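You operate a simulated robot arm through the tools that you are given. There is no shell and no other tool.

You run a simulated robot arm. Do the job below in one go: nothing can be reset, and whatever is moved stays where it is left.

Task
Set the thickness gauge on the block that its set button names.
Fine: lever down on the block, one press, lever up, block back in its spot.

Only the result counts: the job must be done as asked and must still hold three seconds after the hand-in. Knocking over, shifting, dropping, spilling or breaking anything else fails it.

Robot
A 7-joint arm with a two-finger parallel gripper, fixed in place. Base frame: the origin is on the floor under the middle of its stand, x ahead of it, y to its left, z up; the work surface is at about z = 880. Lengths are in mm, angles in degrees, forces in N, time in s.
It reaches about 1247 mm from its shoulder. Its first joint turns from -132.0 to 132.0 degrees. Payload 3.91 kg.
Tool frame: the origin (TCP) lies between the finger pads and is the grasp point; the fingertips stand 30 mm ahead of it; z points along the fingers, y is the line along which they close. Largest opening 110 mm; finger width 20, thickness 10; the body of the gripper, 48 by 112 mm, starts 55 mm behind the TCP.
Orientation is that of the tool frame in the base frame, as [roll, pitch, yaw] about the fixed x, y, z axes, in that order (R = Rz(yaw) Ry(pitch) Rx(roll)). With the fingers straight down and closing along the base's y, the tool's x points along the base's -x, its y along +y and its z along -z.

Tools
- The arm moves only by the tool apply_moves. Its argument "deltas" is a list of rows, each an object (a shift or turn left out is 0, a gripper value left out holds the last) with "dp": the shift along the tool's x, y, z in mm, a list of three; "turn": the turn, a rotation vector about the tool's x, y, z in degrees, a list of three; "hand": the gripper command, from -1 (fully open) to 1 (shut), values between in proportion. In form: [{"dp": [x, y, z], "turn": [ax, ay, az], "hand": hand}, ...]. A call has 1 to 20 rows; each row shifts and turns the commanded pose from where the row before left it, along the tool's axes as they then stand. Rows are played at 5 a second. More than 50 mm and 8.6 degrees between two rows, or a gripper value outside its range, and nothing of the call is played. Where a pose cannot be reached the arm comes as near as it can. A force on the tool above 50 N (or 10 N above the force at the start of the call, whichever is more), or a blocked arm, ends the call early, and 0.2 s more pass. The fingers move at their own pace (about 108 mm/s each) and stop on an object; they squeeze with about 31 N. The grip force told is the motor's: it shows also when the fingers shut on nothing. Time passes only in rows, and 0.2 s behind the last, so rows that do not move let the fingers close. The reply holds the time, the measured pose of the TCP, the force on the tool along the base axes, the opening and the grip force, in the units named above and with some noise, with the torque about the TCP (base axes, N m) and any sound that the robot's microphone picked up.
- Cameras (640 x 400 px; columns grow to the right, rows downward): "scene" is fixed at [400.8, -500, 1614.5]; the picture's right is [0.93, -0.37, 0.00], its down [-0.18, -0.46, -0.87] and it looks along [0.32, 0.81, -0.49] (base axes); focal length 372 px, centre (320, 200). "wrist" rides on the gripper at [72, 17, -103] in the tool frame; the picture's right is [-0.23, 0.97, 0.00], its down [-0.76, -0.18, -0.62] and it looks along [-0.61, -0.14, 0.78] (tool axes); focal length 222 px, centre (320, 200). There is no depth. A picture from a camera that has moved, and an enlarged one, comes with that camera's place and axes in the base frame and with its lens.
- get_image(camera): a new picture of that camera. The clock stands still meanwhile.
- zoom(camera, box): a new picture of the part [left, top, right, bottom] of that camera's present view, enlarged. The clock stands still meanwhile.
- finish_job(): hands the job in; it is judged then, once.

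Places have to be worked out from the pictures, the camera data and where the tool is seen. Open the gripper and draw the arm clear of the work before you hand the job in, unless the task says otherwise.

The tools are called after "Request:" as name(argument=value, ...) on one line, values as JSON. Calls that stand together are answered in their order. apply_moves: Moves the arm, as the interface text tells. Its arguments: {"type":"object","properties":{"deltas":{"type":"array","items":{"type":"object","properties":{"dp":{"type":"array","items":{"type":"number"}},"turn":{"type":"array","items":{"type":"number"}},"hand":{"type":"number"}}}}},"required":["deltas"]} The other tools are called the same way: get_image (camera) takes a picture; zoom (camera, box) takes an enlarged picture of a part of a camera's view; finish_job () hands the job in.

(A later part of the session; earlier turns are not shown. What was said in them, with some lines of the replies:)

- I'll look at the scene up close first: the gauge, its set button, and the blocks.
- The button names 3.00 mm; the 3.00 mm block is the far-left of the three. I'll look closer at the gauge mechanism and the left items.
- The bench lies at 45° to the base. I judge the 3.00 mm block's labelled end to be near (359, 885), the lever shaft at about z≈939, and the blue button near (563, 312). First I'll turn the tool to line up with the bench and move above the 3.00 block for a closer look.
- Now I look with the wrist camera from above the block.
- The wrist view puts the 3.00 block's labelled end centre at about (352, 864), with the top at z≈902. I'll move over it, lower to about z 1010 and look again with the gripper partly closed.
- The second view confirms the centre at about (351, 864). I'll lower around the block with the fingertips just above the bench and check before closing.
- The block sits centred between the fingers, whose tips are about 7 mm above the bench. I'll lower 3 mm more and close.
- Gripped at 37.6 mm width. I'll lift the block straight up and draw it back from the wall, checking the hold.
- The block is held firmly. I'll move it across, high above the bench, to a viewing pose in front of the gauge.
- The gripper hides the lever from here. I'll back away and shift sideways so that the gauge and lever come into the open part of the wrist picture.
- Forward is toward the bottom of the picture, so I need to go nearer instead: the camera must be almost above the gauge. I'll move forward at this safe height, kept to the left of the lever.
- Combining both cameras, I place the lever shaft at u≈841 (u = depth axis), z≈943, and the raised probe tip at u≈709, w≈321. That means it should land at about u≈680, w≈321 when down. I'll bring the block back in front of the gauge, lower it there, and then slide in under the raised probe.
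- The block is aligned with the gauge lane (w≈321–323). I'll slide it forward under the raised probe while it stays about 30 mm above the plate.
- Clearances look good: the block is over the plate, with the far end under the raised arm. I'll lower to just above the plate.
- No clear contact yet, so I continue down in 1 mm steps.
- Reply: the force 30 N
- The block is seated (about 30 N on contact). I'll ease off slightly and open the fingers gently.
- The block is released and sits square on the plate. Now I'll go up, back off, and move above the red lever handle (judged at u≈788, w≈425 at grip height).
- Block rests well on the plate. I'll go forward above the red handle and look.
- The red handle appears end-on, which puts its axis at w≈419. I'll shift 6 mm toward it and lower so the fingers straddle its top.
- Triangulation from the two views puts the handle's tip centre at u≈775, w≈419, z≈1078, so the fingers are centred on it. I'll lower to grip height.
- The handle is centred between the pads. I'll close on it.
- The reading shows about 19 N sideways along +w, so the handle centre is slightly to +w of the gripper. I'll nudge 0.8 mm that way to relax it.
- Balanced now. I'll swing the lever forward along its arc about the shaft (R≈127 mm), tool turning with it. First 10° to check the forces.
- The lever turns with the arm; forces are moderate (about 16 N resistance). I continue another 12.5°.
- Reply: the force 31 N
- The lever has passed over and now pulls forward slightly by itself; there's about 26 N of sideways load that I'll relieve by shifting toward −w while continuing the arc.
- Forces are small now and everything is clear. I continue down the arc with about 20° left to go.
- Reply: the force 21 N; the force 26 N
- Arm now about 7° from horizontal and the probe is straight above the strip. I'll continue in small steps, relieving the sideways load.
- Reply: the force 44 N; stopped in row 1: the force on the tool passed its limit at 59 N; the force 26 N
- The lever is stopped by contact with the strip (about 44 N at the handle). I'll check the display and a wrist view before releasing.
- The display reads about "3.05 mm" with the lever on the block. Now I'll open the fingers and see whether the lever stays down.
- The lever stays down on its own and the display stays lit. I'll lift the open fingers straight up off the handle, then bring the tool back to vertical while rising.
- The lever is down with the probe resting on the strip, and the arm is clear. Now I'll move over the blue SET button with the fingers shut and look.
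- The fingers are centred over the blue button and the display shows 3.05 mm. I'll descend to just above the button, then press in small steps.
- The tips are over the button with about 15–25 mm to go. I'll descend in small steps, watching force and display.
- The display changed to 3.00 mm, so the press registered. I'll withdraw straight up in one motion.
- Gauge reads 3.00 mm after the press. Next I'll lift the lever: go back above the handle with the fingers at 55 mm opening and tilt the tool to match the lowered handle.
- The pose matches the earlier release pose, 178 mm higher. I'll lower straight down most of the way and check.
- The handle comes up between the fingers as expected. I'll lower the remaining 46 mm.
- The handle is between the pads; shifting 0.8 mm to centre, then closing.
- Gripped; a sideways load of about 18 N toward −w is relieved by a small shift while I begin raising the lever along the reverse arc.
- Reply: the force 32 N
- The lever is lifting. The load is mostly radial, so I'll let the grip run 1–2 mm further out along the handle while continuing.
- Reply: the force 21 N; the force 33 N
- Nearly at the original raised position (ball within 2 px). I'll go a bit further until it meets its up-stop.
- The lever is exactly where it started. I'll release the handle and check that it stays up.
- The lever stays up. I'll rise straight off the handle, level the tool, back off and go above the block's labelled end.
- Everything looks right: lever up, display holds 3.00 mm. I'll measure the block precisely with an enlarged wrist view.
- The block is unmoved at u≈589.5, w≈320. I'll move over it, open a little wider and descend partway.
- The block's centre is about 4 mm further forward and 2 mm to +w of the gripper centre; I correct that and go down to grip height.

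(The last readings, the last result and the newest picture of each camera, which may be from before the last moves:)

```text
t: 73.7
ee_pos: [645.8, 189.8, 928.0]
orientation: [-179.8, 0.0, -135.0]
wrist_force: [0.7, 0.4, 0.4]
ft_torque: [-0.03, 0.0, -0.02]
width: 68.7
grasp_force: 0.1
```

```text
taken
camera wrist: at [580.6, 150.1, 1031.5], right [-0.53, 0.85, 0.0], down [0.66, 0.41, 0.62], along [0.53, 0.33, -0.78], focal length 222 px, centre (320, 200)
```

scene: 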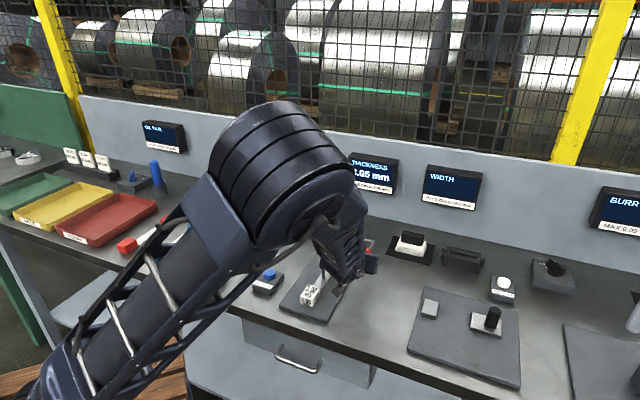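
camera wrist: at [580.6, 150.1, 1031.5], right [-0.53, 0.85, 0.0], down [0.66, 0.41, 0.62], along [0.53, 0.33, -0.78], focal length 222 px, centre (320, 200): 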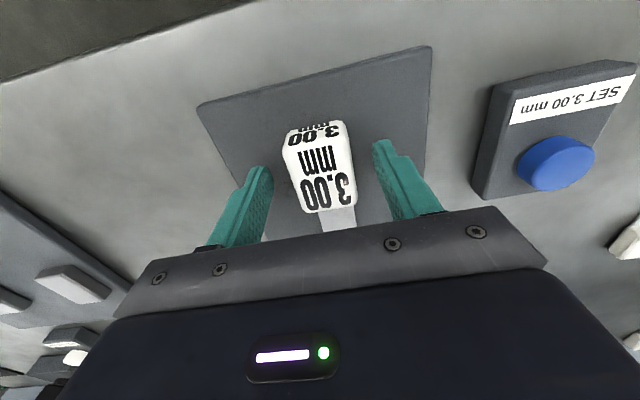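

Centred enough; a 1.2 mm sideways correction, then lower the last 3 mm and close.

Request:
apply_moves(deltas=[{"dp": [0, 1.2, 2.5]}, {}, {"hand": 0.25}, {"hand": 1}, {}, {}, {}])

Request:
get_image(camera="wrist")

```text
t: 75.3
ee_pos: [644.8, 190.6, 923.9]
orientation: [-179.9, 0.1, -134.9]
wrist_force: [-0.6, -0.5, -0.6]
ft_torque: [-0.08, 0.03, 0.03]
width: 37.6
grasp_force: 31.0
```

```text
taken
camera wrist: at [579.8, 150.6, 1028.5], right [-0.53, 0.85, 0.0], down [0.66, 0.42, 0.62], along [0.53, 0.33, -0.78], focal length 222 px, centre (320, 200)
```

wrist: 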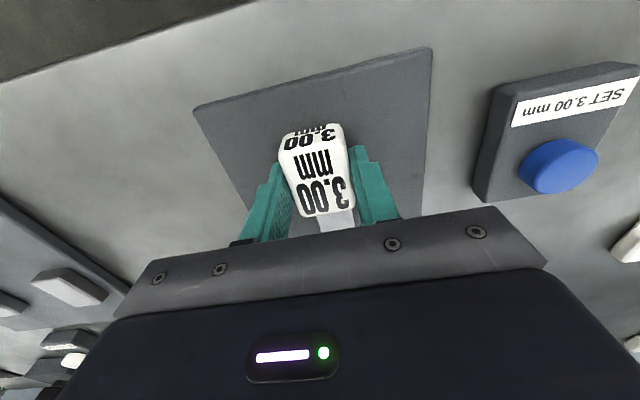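

Gripped again at 37.6 mm. I'll lift slightly, slide back out from under the probe, then go up.

Request:
apply_moves(deltas=[{"dp": [0, 0, -8]}, {"dp": [0, 0, -17]}, {"dp": [25, 0, 0]}, {"dp": [30, 0, 0]}, {"dp": [30, 0, 0]}, {"dp": [30, 0, 0]}, {"dp": [15, 0, 0]}, {"dp": [0, 0, -30]}, {"dp": [0, 0, -40]}, {"dp": [0, 0, -40]}, {"dp": [0, 0, -40]}, {"dp": [0, 0, -40]}, {"dp": [0, 0, -40]}, {}])

Request:
get_image(camera="scene")

```text
t: 78.3
ee_pos: [552.2, 98.2, 1179.1]
orientation: [-179.9, -0.1, -135.0]
wrist_force: [0.3, 0.5, -1.2]
ft_torque: [-0.06, 0.03, -0.01]
width: 37.7
grasp_force: 31.0
```

```text
taken
```

scene: 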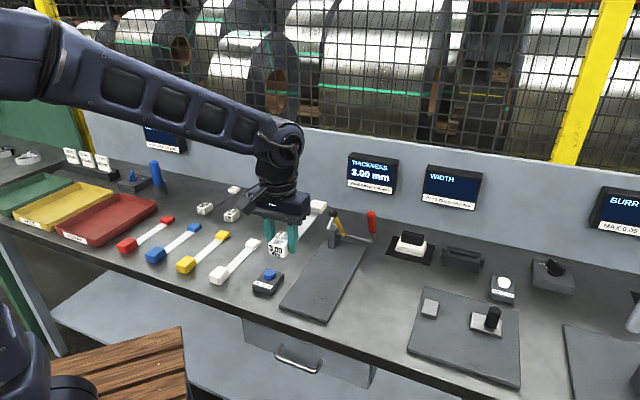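

The block is out and the lever is still up with 3.00 mm shown. Now I'll traverse back toward the block's original spot at height.

Request:
apply_moves(deltas=[{"dp": [-12.4, 42.7, 1.6]}, {"dp": [-12.4, 42.7, 1.6]}, {"dp": [-12.4, 42.7, 1.6]}, {"dp": [-12.4, 42.7, 1.6]}, {"dp": [-12.4, 42.7, 1.6]}, {"dp": [-12.4, 42.7, 1.6]}, {"dp": [-12.4, 42.7, 1.6]}, {"dp": [-12.4, 42.7, 1.6]}, {"dp": [-12.4, 42.7, 1.6]}, {"dp": [-12.4, 42.7, 1.6]}, {"dp": [-12.4, 42.7, 1.6]}, {"dp": [-12.4, 42.7, 1.6]}, {"dp": [-12.4, 42.7, 1.6]}, {"dp": [-12.4, 42.7, 1.6]}, {"dp": [-12.4, 42.7, 1.6]}, {"dp": [-12.4, 42.7, 1.6]}, {}])

Request:
get_image(camera="wrist")

Request:
get_image(camera="scene")

```text
t: 81.9
ee_pos: [207.7, 722.1, 1152.1]
orientation: [-179.7, -0.1, -135.0]
wrist_force: [0.2, -0.3, -1.2]
ft_torque: [-0.03, 0.08, 0.0]
width: 37.6
grasp_force: 31.2
```

```text
taken
camera wrist: at [143.6, 682.9, 1256.2], right [-0.53, 0.85, 0.0], down [0.66, 0.41, 0.62], along [0.53, 0.33, -0.78], focal length 222 px, centre (320, 200)
```

wrist: 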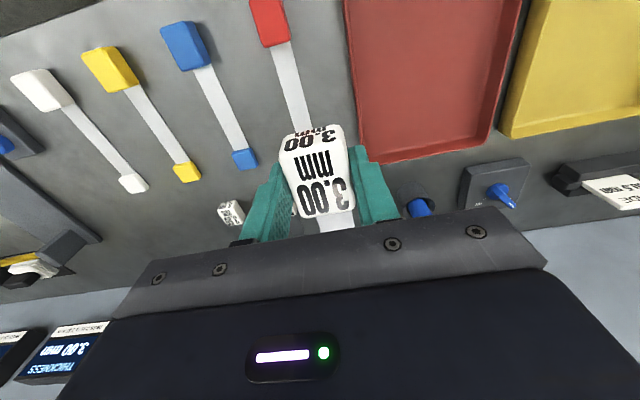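

```text
taken
```

scene: 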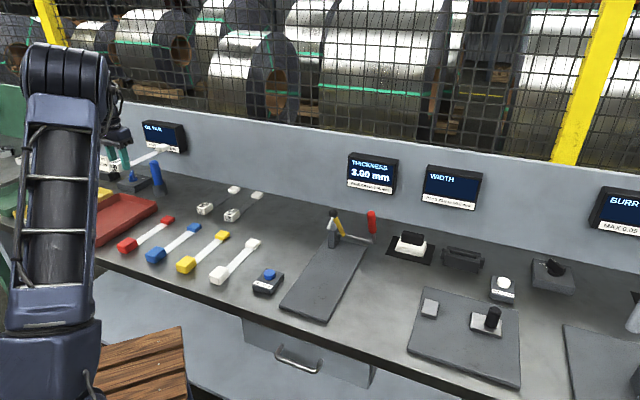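

The view matches the earlier one at this waypoint almost exactly. I'll go forward over the spot and hover about 25 mm above the bench for a check.

Request:
apply_moves(deltas=[{"dp": [-40.2, -0.4, 25]}, {"dp": [-40.1, -0.4, 25]}, {"dp": [-40.1, -0.3, 25]}, {"dp": [-40.1, 0, 25]}, {"dp": [-40.1, 0, 25]}, {"dp": [0, 0, 30]}, {"dp": [0, 0, 30]}, {"dp": [0, 0, 30]}, {}, {}])

Request:
get_image(camera="wrist")

Request:
zoom(camera="scene", box=[150, 160, 270, 240])

```text
t: 84.1
ee_pos: [352.4, 861.8, 935.9]
orientation: [-179.7, -0.1, -134.8]
wrist_force: [0.5, 0.3, -1.7]
ft_torque: [-0.06, 0.04, 0.01]
width: 37.5
grasp_force: 31.1
```

```text
taken
camera wrist: at [287.5, 823.2, 1039.7], right [-0.53, 0.85, 0.0], down [0.66, 0.42, 0.62], along [0.53, 0.33, -0.78], focal length 222 px, centre (320, 200)
```

wrist: 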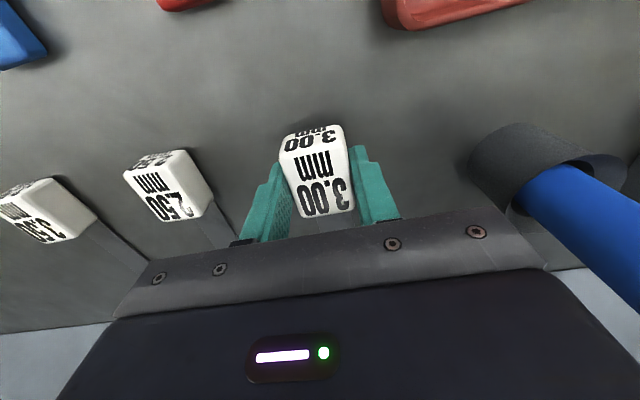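

```text
5.00 times, centred on (210, 200) of scene
camera zoom: at [400.8, -500.0, 1614.5], right [0.93, -0.37, 0.0], down [-0.18, -0.46, -0.87], along [0.32, 0.81, -0.49], focal length 1860 px, centre (870, 200)
```

zoom: 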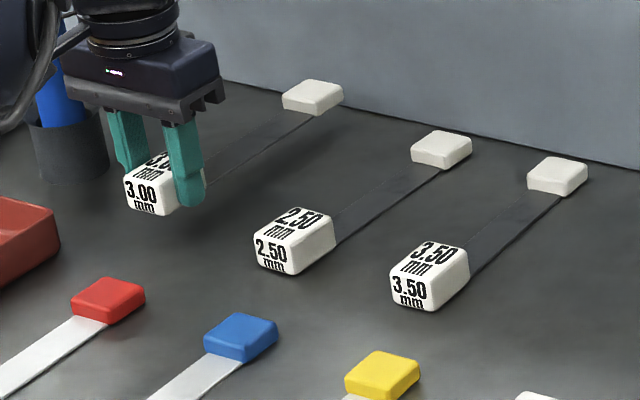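

Readings put me about 2 mm off in the y direction from the original grasp pose. I'll correct that, lower near the bench, and compare with the original picture.

Request:
apply_moves(deltas=[{"dp": [-0.6, 1.6, 8]}, {"dp": [0, 0, 7]}, {}, {}])

Request:
zoom(camera="scene", box=[165, 170, 225, 220])

Request:
get_image(camera="wrist")

```text
t: 85.1
ee_pos: [352.2, 866.1, 920.4]
orientation: [-179.8, -0.2, -134.9]
wrist_force: [0.7, 0.2, -1.3]
ft_torque: [-0.05, 0.07, 0.03]
width: 37.6
grasp_force: 31.1
```

```text
8.00 times, centred on (195, 195) of scene
camera zoom: at [400.8, -500.0, 1614.5], right [0.93, -0.37, 0.0], down [-0.18, -0.46, -0.87], along [0.32, 0.81, -0.49], focal length 2975 px, centre (1320, 240)
```

zoom: 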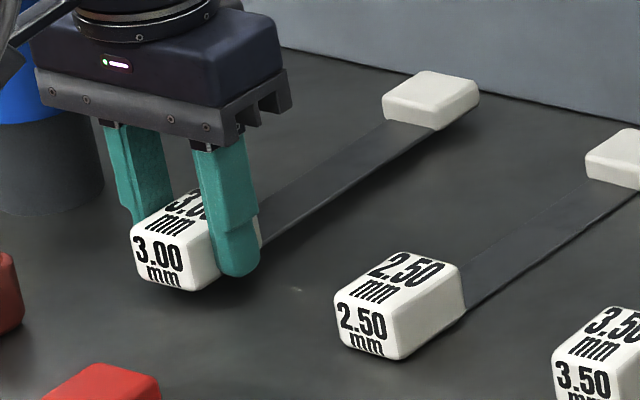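

```text
taken
camera wrist: at [286.8, 825.4, 1024.4], right [-0.53, 0.85, 0.0], down [0.66, 0.42, 0.62], along [0.53, 0.33, -0.78], focal length 222 px, centre (320, 200)
```

wrist: 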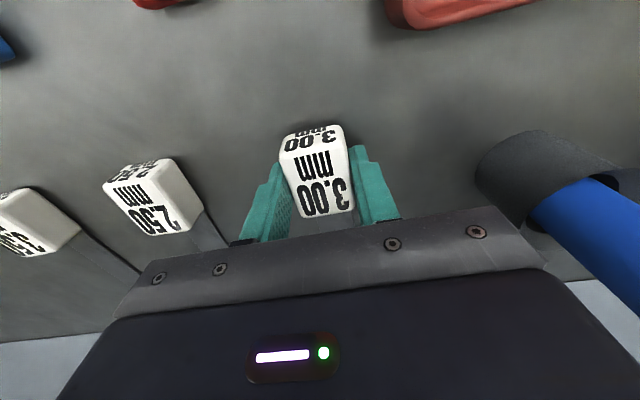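

Compared with the original picture, the block's far end should sit a few mm more to +w (about 1.5° of yaw) and the whole about 1–2 mm back. I'll apply that and lower to near contact.

Request:
apply_moves(deltas=[{"dp": [1.5, -0.8, 0], "turn": [0, 0, 1.5]}, {"dp": [0, 0, 4]}, {}, {}])

Request:
zoom(camera="scene", box=[165, 170, 225, 220])

```text
t: 86.1
ee_pos: [351.5, 862.8, 916.9]
orientation: [-179.8, 0.0, -136.3]
wrist_force: [0.3, 0.4, -0.9]
ft_torque: [-0.08, 0.05, -0.01]
width: 37.6
grasp_force: 30.7
```

```text
8.00 times, centred on (195, 195) of scene
camera zoom: at [400.8, -500.0, 1614.5], right [0.93, -0.37, 0.0], down [-0.18, -0.46, -0.87], along [0.32, 0.81, -0.49], focal length 2975 px, centre (1320, 240)
```

zoom: 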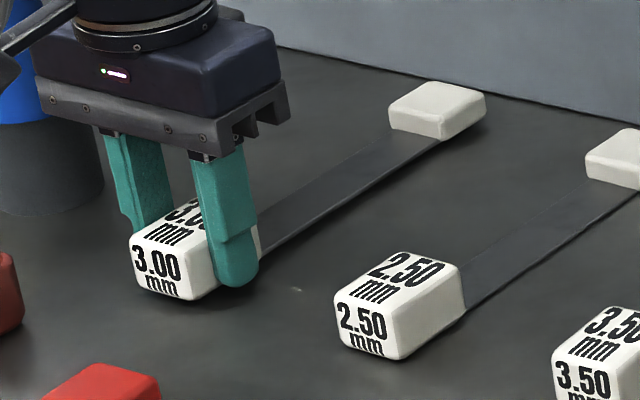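

Very close to the original view now. I'll add a 1 mm shift to +w and lower in 1 mm steps to contact.

Request:
apply_moves(deltas=[{"dp": [0, -1, 1]}, {"dp": [0, 0, 0.8]}, {}])

Request:
apply_moves(deltas=[{"dp": [0, 0, 0.8]}, {}])

```text
t: 86.9
ee_pos: [351.1, 862.5, 915.5]
orientation: [-179.8, 0.0, -136.4]
wrist_force: [-0.2, 0.1, -2.2]
ft_torque: [-0.05, 0.05, 0.02]
width: 37.7
grasp_force: 31.4
```

```text
t: 87.5
ee_pos: [352.3, 861.7, 914.4]
orientation: [-179.8, 0.1, -136.5]
wrist_force: [-0.2, 0.4, -1.5]
ft_torque: [-0.06, 0.05, 0.0]
width: 37.8
grasp_force: 31.3
```

Request:
apply_moves(deltas=[{"dp": [0, 0, 0.8]}, {}])

```text
t: 88.1
ee_pos: [351.4, 862.1, 912.8]
orientation: [-179.8, 0.0, -136.4]
wrist_force: [-0.3, -0.3, -1.6]
ft_torque: [-0.02, 0.06, -0.02]
width: 37.6
grasp_force: 31.1
```

No contact yet; I continue gently.

Request:
apply_moves(deltas=[{"dp": [0, 0, 0.8]}, {}])

Request:
zoom(camera="scene", box=[165, 170, 225, 220])

```text
t: 88.7
ee_pos: [351.7, 862.4, 912.4]
orientation: [-179.9, 0.1, -136.4]
wrist_force: [0.5, -0.3, 1.1]
ft_torque: [0.27, -0.25, -0.08]
width: 37.5
grasp_force: 31.1
```

```text
8.00 times, centred on (195, 195) of scene
camera zoom: at [400.8, -500.0, 1614.5], right [0.93, -0.37, 0.0], down [-0.18, -0.46, -0.87], along [0.32, 0.81, -0.49], focal length 2975 px, centre (1320, 240)
```

zoom: 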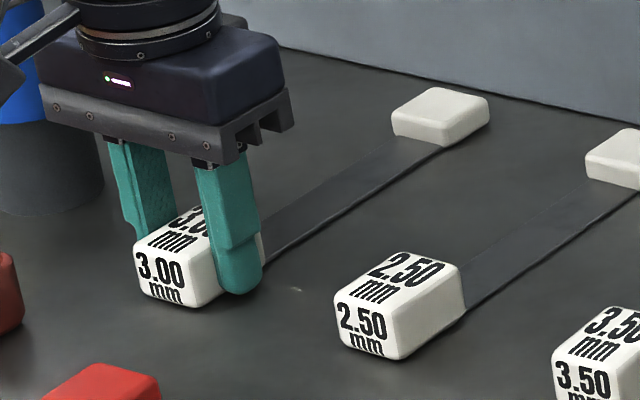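

It matches the original view (label identical, far end within 2 mm). I'll add 0.6° yaw, seat it fully, and read the force.

Request:
apply_moves(deltas=[{"turn": [0, 0, 0.6]}, {"dp": [0, 0, 0.6]}, {}])

```text
t: 89.5
ee_pos: [350.8, 861.8, 913.1]
orientation: [-179.8, 0.0, -137.0]
wrist_force: [-0.9, 1.0, 2.7]
ft_torque: [0.51, -0.45, 0.11]
width: 37.6
grasp_force: 31.1
```

Request:
apply_moves(deltas=[{"dp": [0, 0, 0.6]}, {}])

Request:
apply_moves(deltas=[{"dp": [0, 0, 0.5]}, {}])

```text
t: 90.1
ee_pos: [351.4, 862.1, 912.0]
orientation: [-179.9, 0.0, -137.0]
wrist_force: [0.3, 2.0, 7.4]
ft_torque: [0.31, -0.06, 0.03]
width: 37.7
grasp_force: 31.0
```

```text
t: 90.7
ee_pos: [350.6, 862.0, 911.1]
orientation: [-179.9, 0.2, -137.0]
wrist_force: [-0.1, -0.8, 18.2]
ft_torque: [-0.01, 0.17, -0.01]
width: 37.7
grasp_force: 31.2
```

The block is seated (18 N, flat). I'll ease off slightly and open the fingers.

Request:
apply_moves(deltas=[{"dp": [0, 0, -0.4]}, {}, {"hand": 0.2}, {"hand": -0.1}, {}, {}])

Request:
zoom(camera="scene", box=[165, 170, 225, 220])

Request:
get_image(camera="wrist")

```text
t: 92.1
ee_pos: [350.2, 862.4, 911.6]
orientation: [-179.8, -0.2, -137.0]
wrist_force: [-0.2, -0.3, 0.6]
ft_torque: [0.01, 0.01, -0.02]
width: 60.5
grasp_force: 0.0
```

```text
8.00 times, centred on (195, 195) of scene
camera zoom: at [400.8, -500.0, 1614.5], right [0.93, -0.37, 0.0], down [-0.18, -0.46, -0.87], along [0.32, 0.81, -0.49], focal length 2975 px, centre (1320, 240)
```

zoom: 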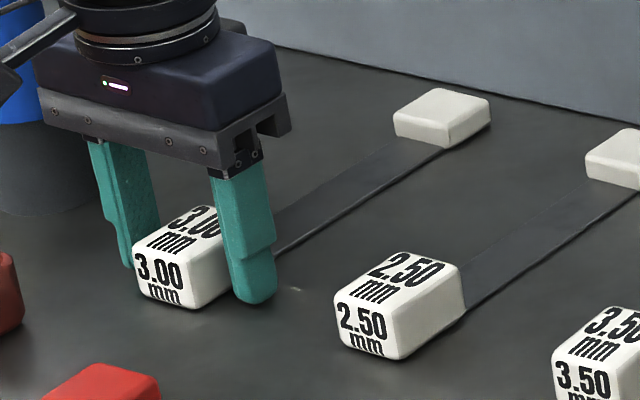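

```text
taken
camera wrist: at [283.9, 824.6, 1014.8], right [-0.5, 0.87, 0.0], down [0.68, 0.39, 0.62], along [0.54, 0.31, -0.78], focal length 222 px, centre (320, 200)
```

wrist: 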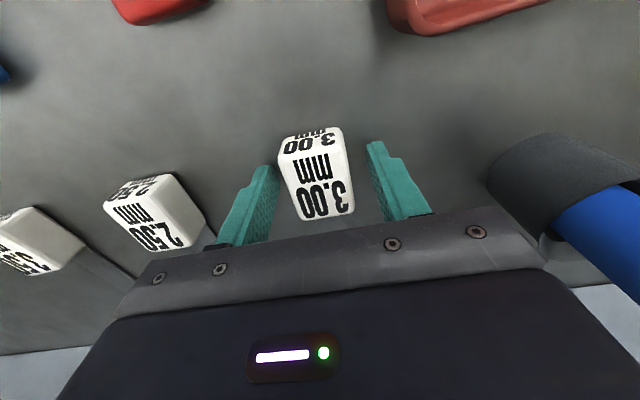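

Released cleanly. I'll rise straight up to the earlier viewing pose and compare with the original picture of the block in its spot.

Request:
apply_moves(deltas=[{"dp": [0, 0, -10]}, {"dp": [0, 0, -25]}, {"dp": [0, 0, -40]}, {"dp": [0, 0, -40]}, {"dp": [0, 0, -40]}, {"dp": [0, 0, -40]}, {"dp": [0, 0, -40], "turn": [0, 0, -2.1]}, {"dp": [1, 10.7, 0], "hand": -1}, {}, {}])

Request:
zoom(camera="wrist", box=[260, 55, 400, 205])

Request:
zoom(camera="scene", box=[165, 170, 225, 220])

Request:
zoom(camera="scene", box=[150, 160, 290, 250])

```text
t: 94.3
ee_pos: [343.4, 870.4, 1146.1]
orientation: [-179.8, 0.1, -134.8]
wrist_force: [0.6, -0.4, -0.4]
ft_torque: [0.0, -0.02, -0.02]
width: 110.0
grasp_force: 0.0
```

```text
2.67 times, centred on (330, 130) of wrist
camera zoom: at [278.6, 830.9, 1251.3], right [-0.53, 0.85, 0.0], down [0.66, 0.42, 0.62], along [0.53, 0.33, -0.78], focal length 592 px, centre (293, 387)
```

zoom: 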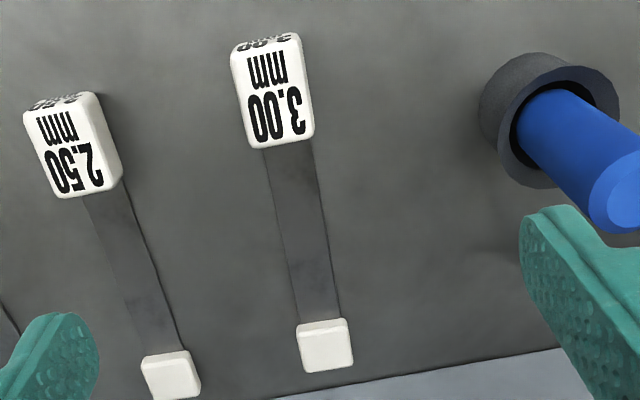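

```text
8.00 times, centred on (195, 195) of scene
camera zoom: at [400.8, -500.0, 1614.5], right [0.93, -0.37, 0.0], down [-0.18, -0.46, -0.87], along [0.32, 0.81, -0.49], focal length 2975 px, centre (1320, 240)
```

zoom: 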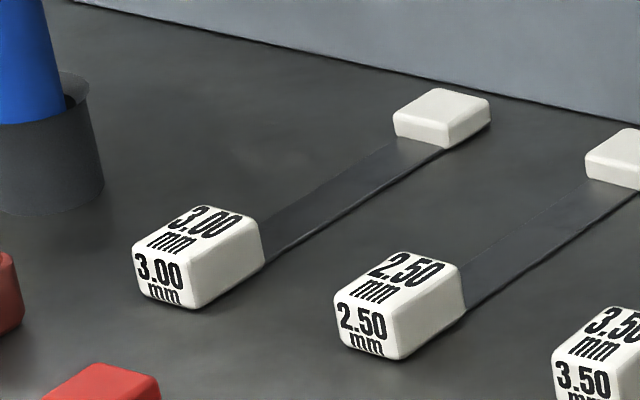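

```text
4.44 times, centred on (220, 205) of scene
camera zoom: at [400.8, -500.0, 1614.5], right [0.93, -0.37, 0.0], down [-0.18, -0.46, -0.87], along [0.32, 0.81, -0.49], focal length 1653 px, centre (764, 178)
```

zoom: 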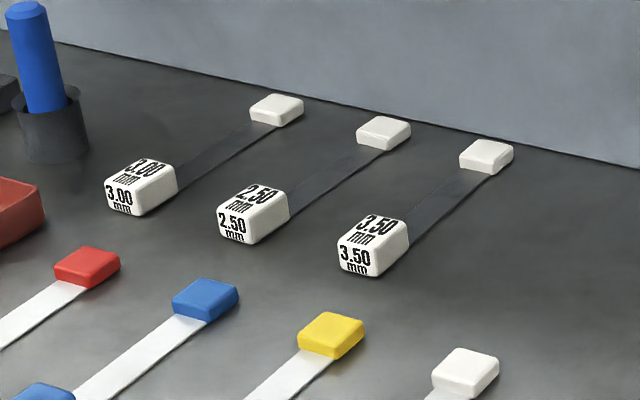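

The block is back within about 2 mm of its original place and orientation. I'll draw the arm clear to its starting area with the gripper open and do a final check.

Request:
apply_moves(deltas=[{"dp": [20, -32.9, -20]}, {"dp": [20, -32.9, -20]}, {"dp": [20, -32.9, -20]}, {"dp": [20, -32.9, -20]}, {"dp": [20, -32.9, -20]}, {"dp": [20, -32.9, -20]}, {"dp": [20, -32.9, -20]}, {"dp": [20, -32.9, -20]}, {}, {}])

Request:
get_image(camera="scene")

Request:
zoom(camera="scene", box=[220, 150, 420, 330])

Request:
zoom(camera="scene", box=[310, 195, 390, 255])

```text
t: 96.5
ee_pos: [415.9, 571.8, 1304.8]
orientation: [-179.8, 0.0, -134.9]
wrist_force: [-0.5, 0.1, 0.3]
ft_torque: [0.01, -0.02, 0.01]
width: 109.7
grasp_force: 0.1
```

```text
taken
```

scene: 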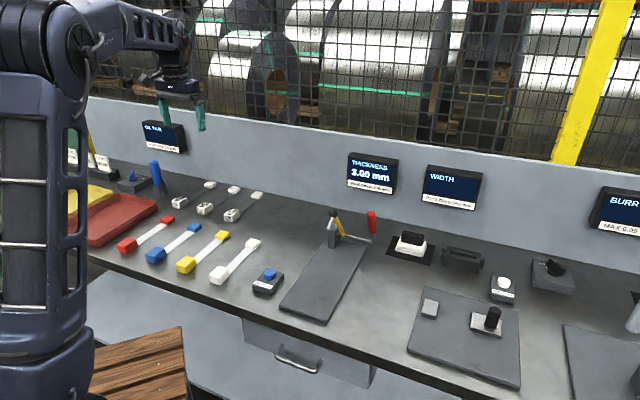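

```text
2.22 times, centred on (320, 240) of scene
camera zoom: at [400.8, -500.0, 1614.5], right [0.93, -0.37, 0.0], down [-0.18, -0.46, -0.87], along [0.32, 0.81, -0.49], focal length 826 px, centre (320, 111)
```

zoom: 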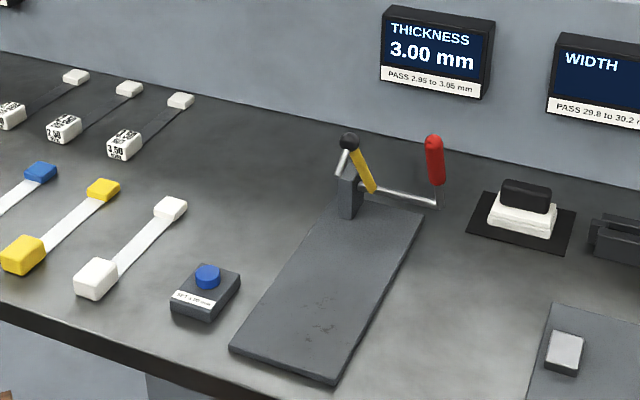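

```text
6.67 times, centred on (350, 225) of scene
camera zoom: at [400.8, -500.0, 1614.5], right [0.93, -0.37, 0.0], down [-0.18, -0.46, -0.87], along [0.32, 0.81, -0.49], focal length 2479 px, centre (120, 33)
```

zoom: 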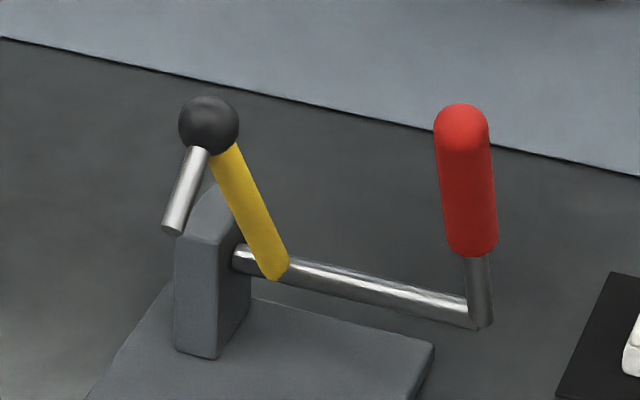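

The gauge shows 3.00 mm, the lever is up as it was at the start, and the 3.00 block is back in its spot. Everything else looks unchanged, and the open gripper is clear of the work, so I hand the job in.

Request:
finish_job()

```text
The job is handed in.
```

The thickness gauge is set on the 3.00 mm block, the one its blue set button names, and the job is handed in.

- **Setting:** the gauge first read 3.05 mm with the lever down on the block. It changed to 3.00 mm after one press and still showed 3.00 mm at the last check.
- **Lever:** it is back up in its starting position and stayed there after I let go.
- **Block:** it is back in its spot, within about 2 mm of where it started and at nearly the same angle.
- **Surroundings:** nothing else looked moved or disturbed in the final picture. The gripper is open and the arm is clear of the bench.
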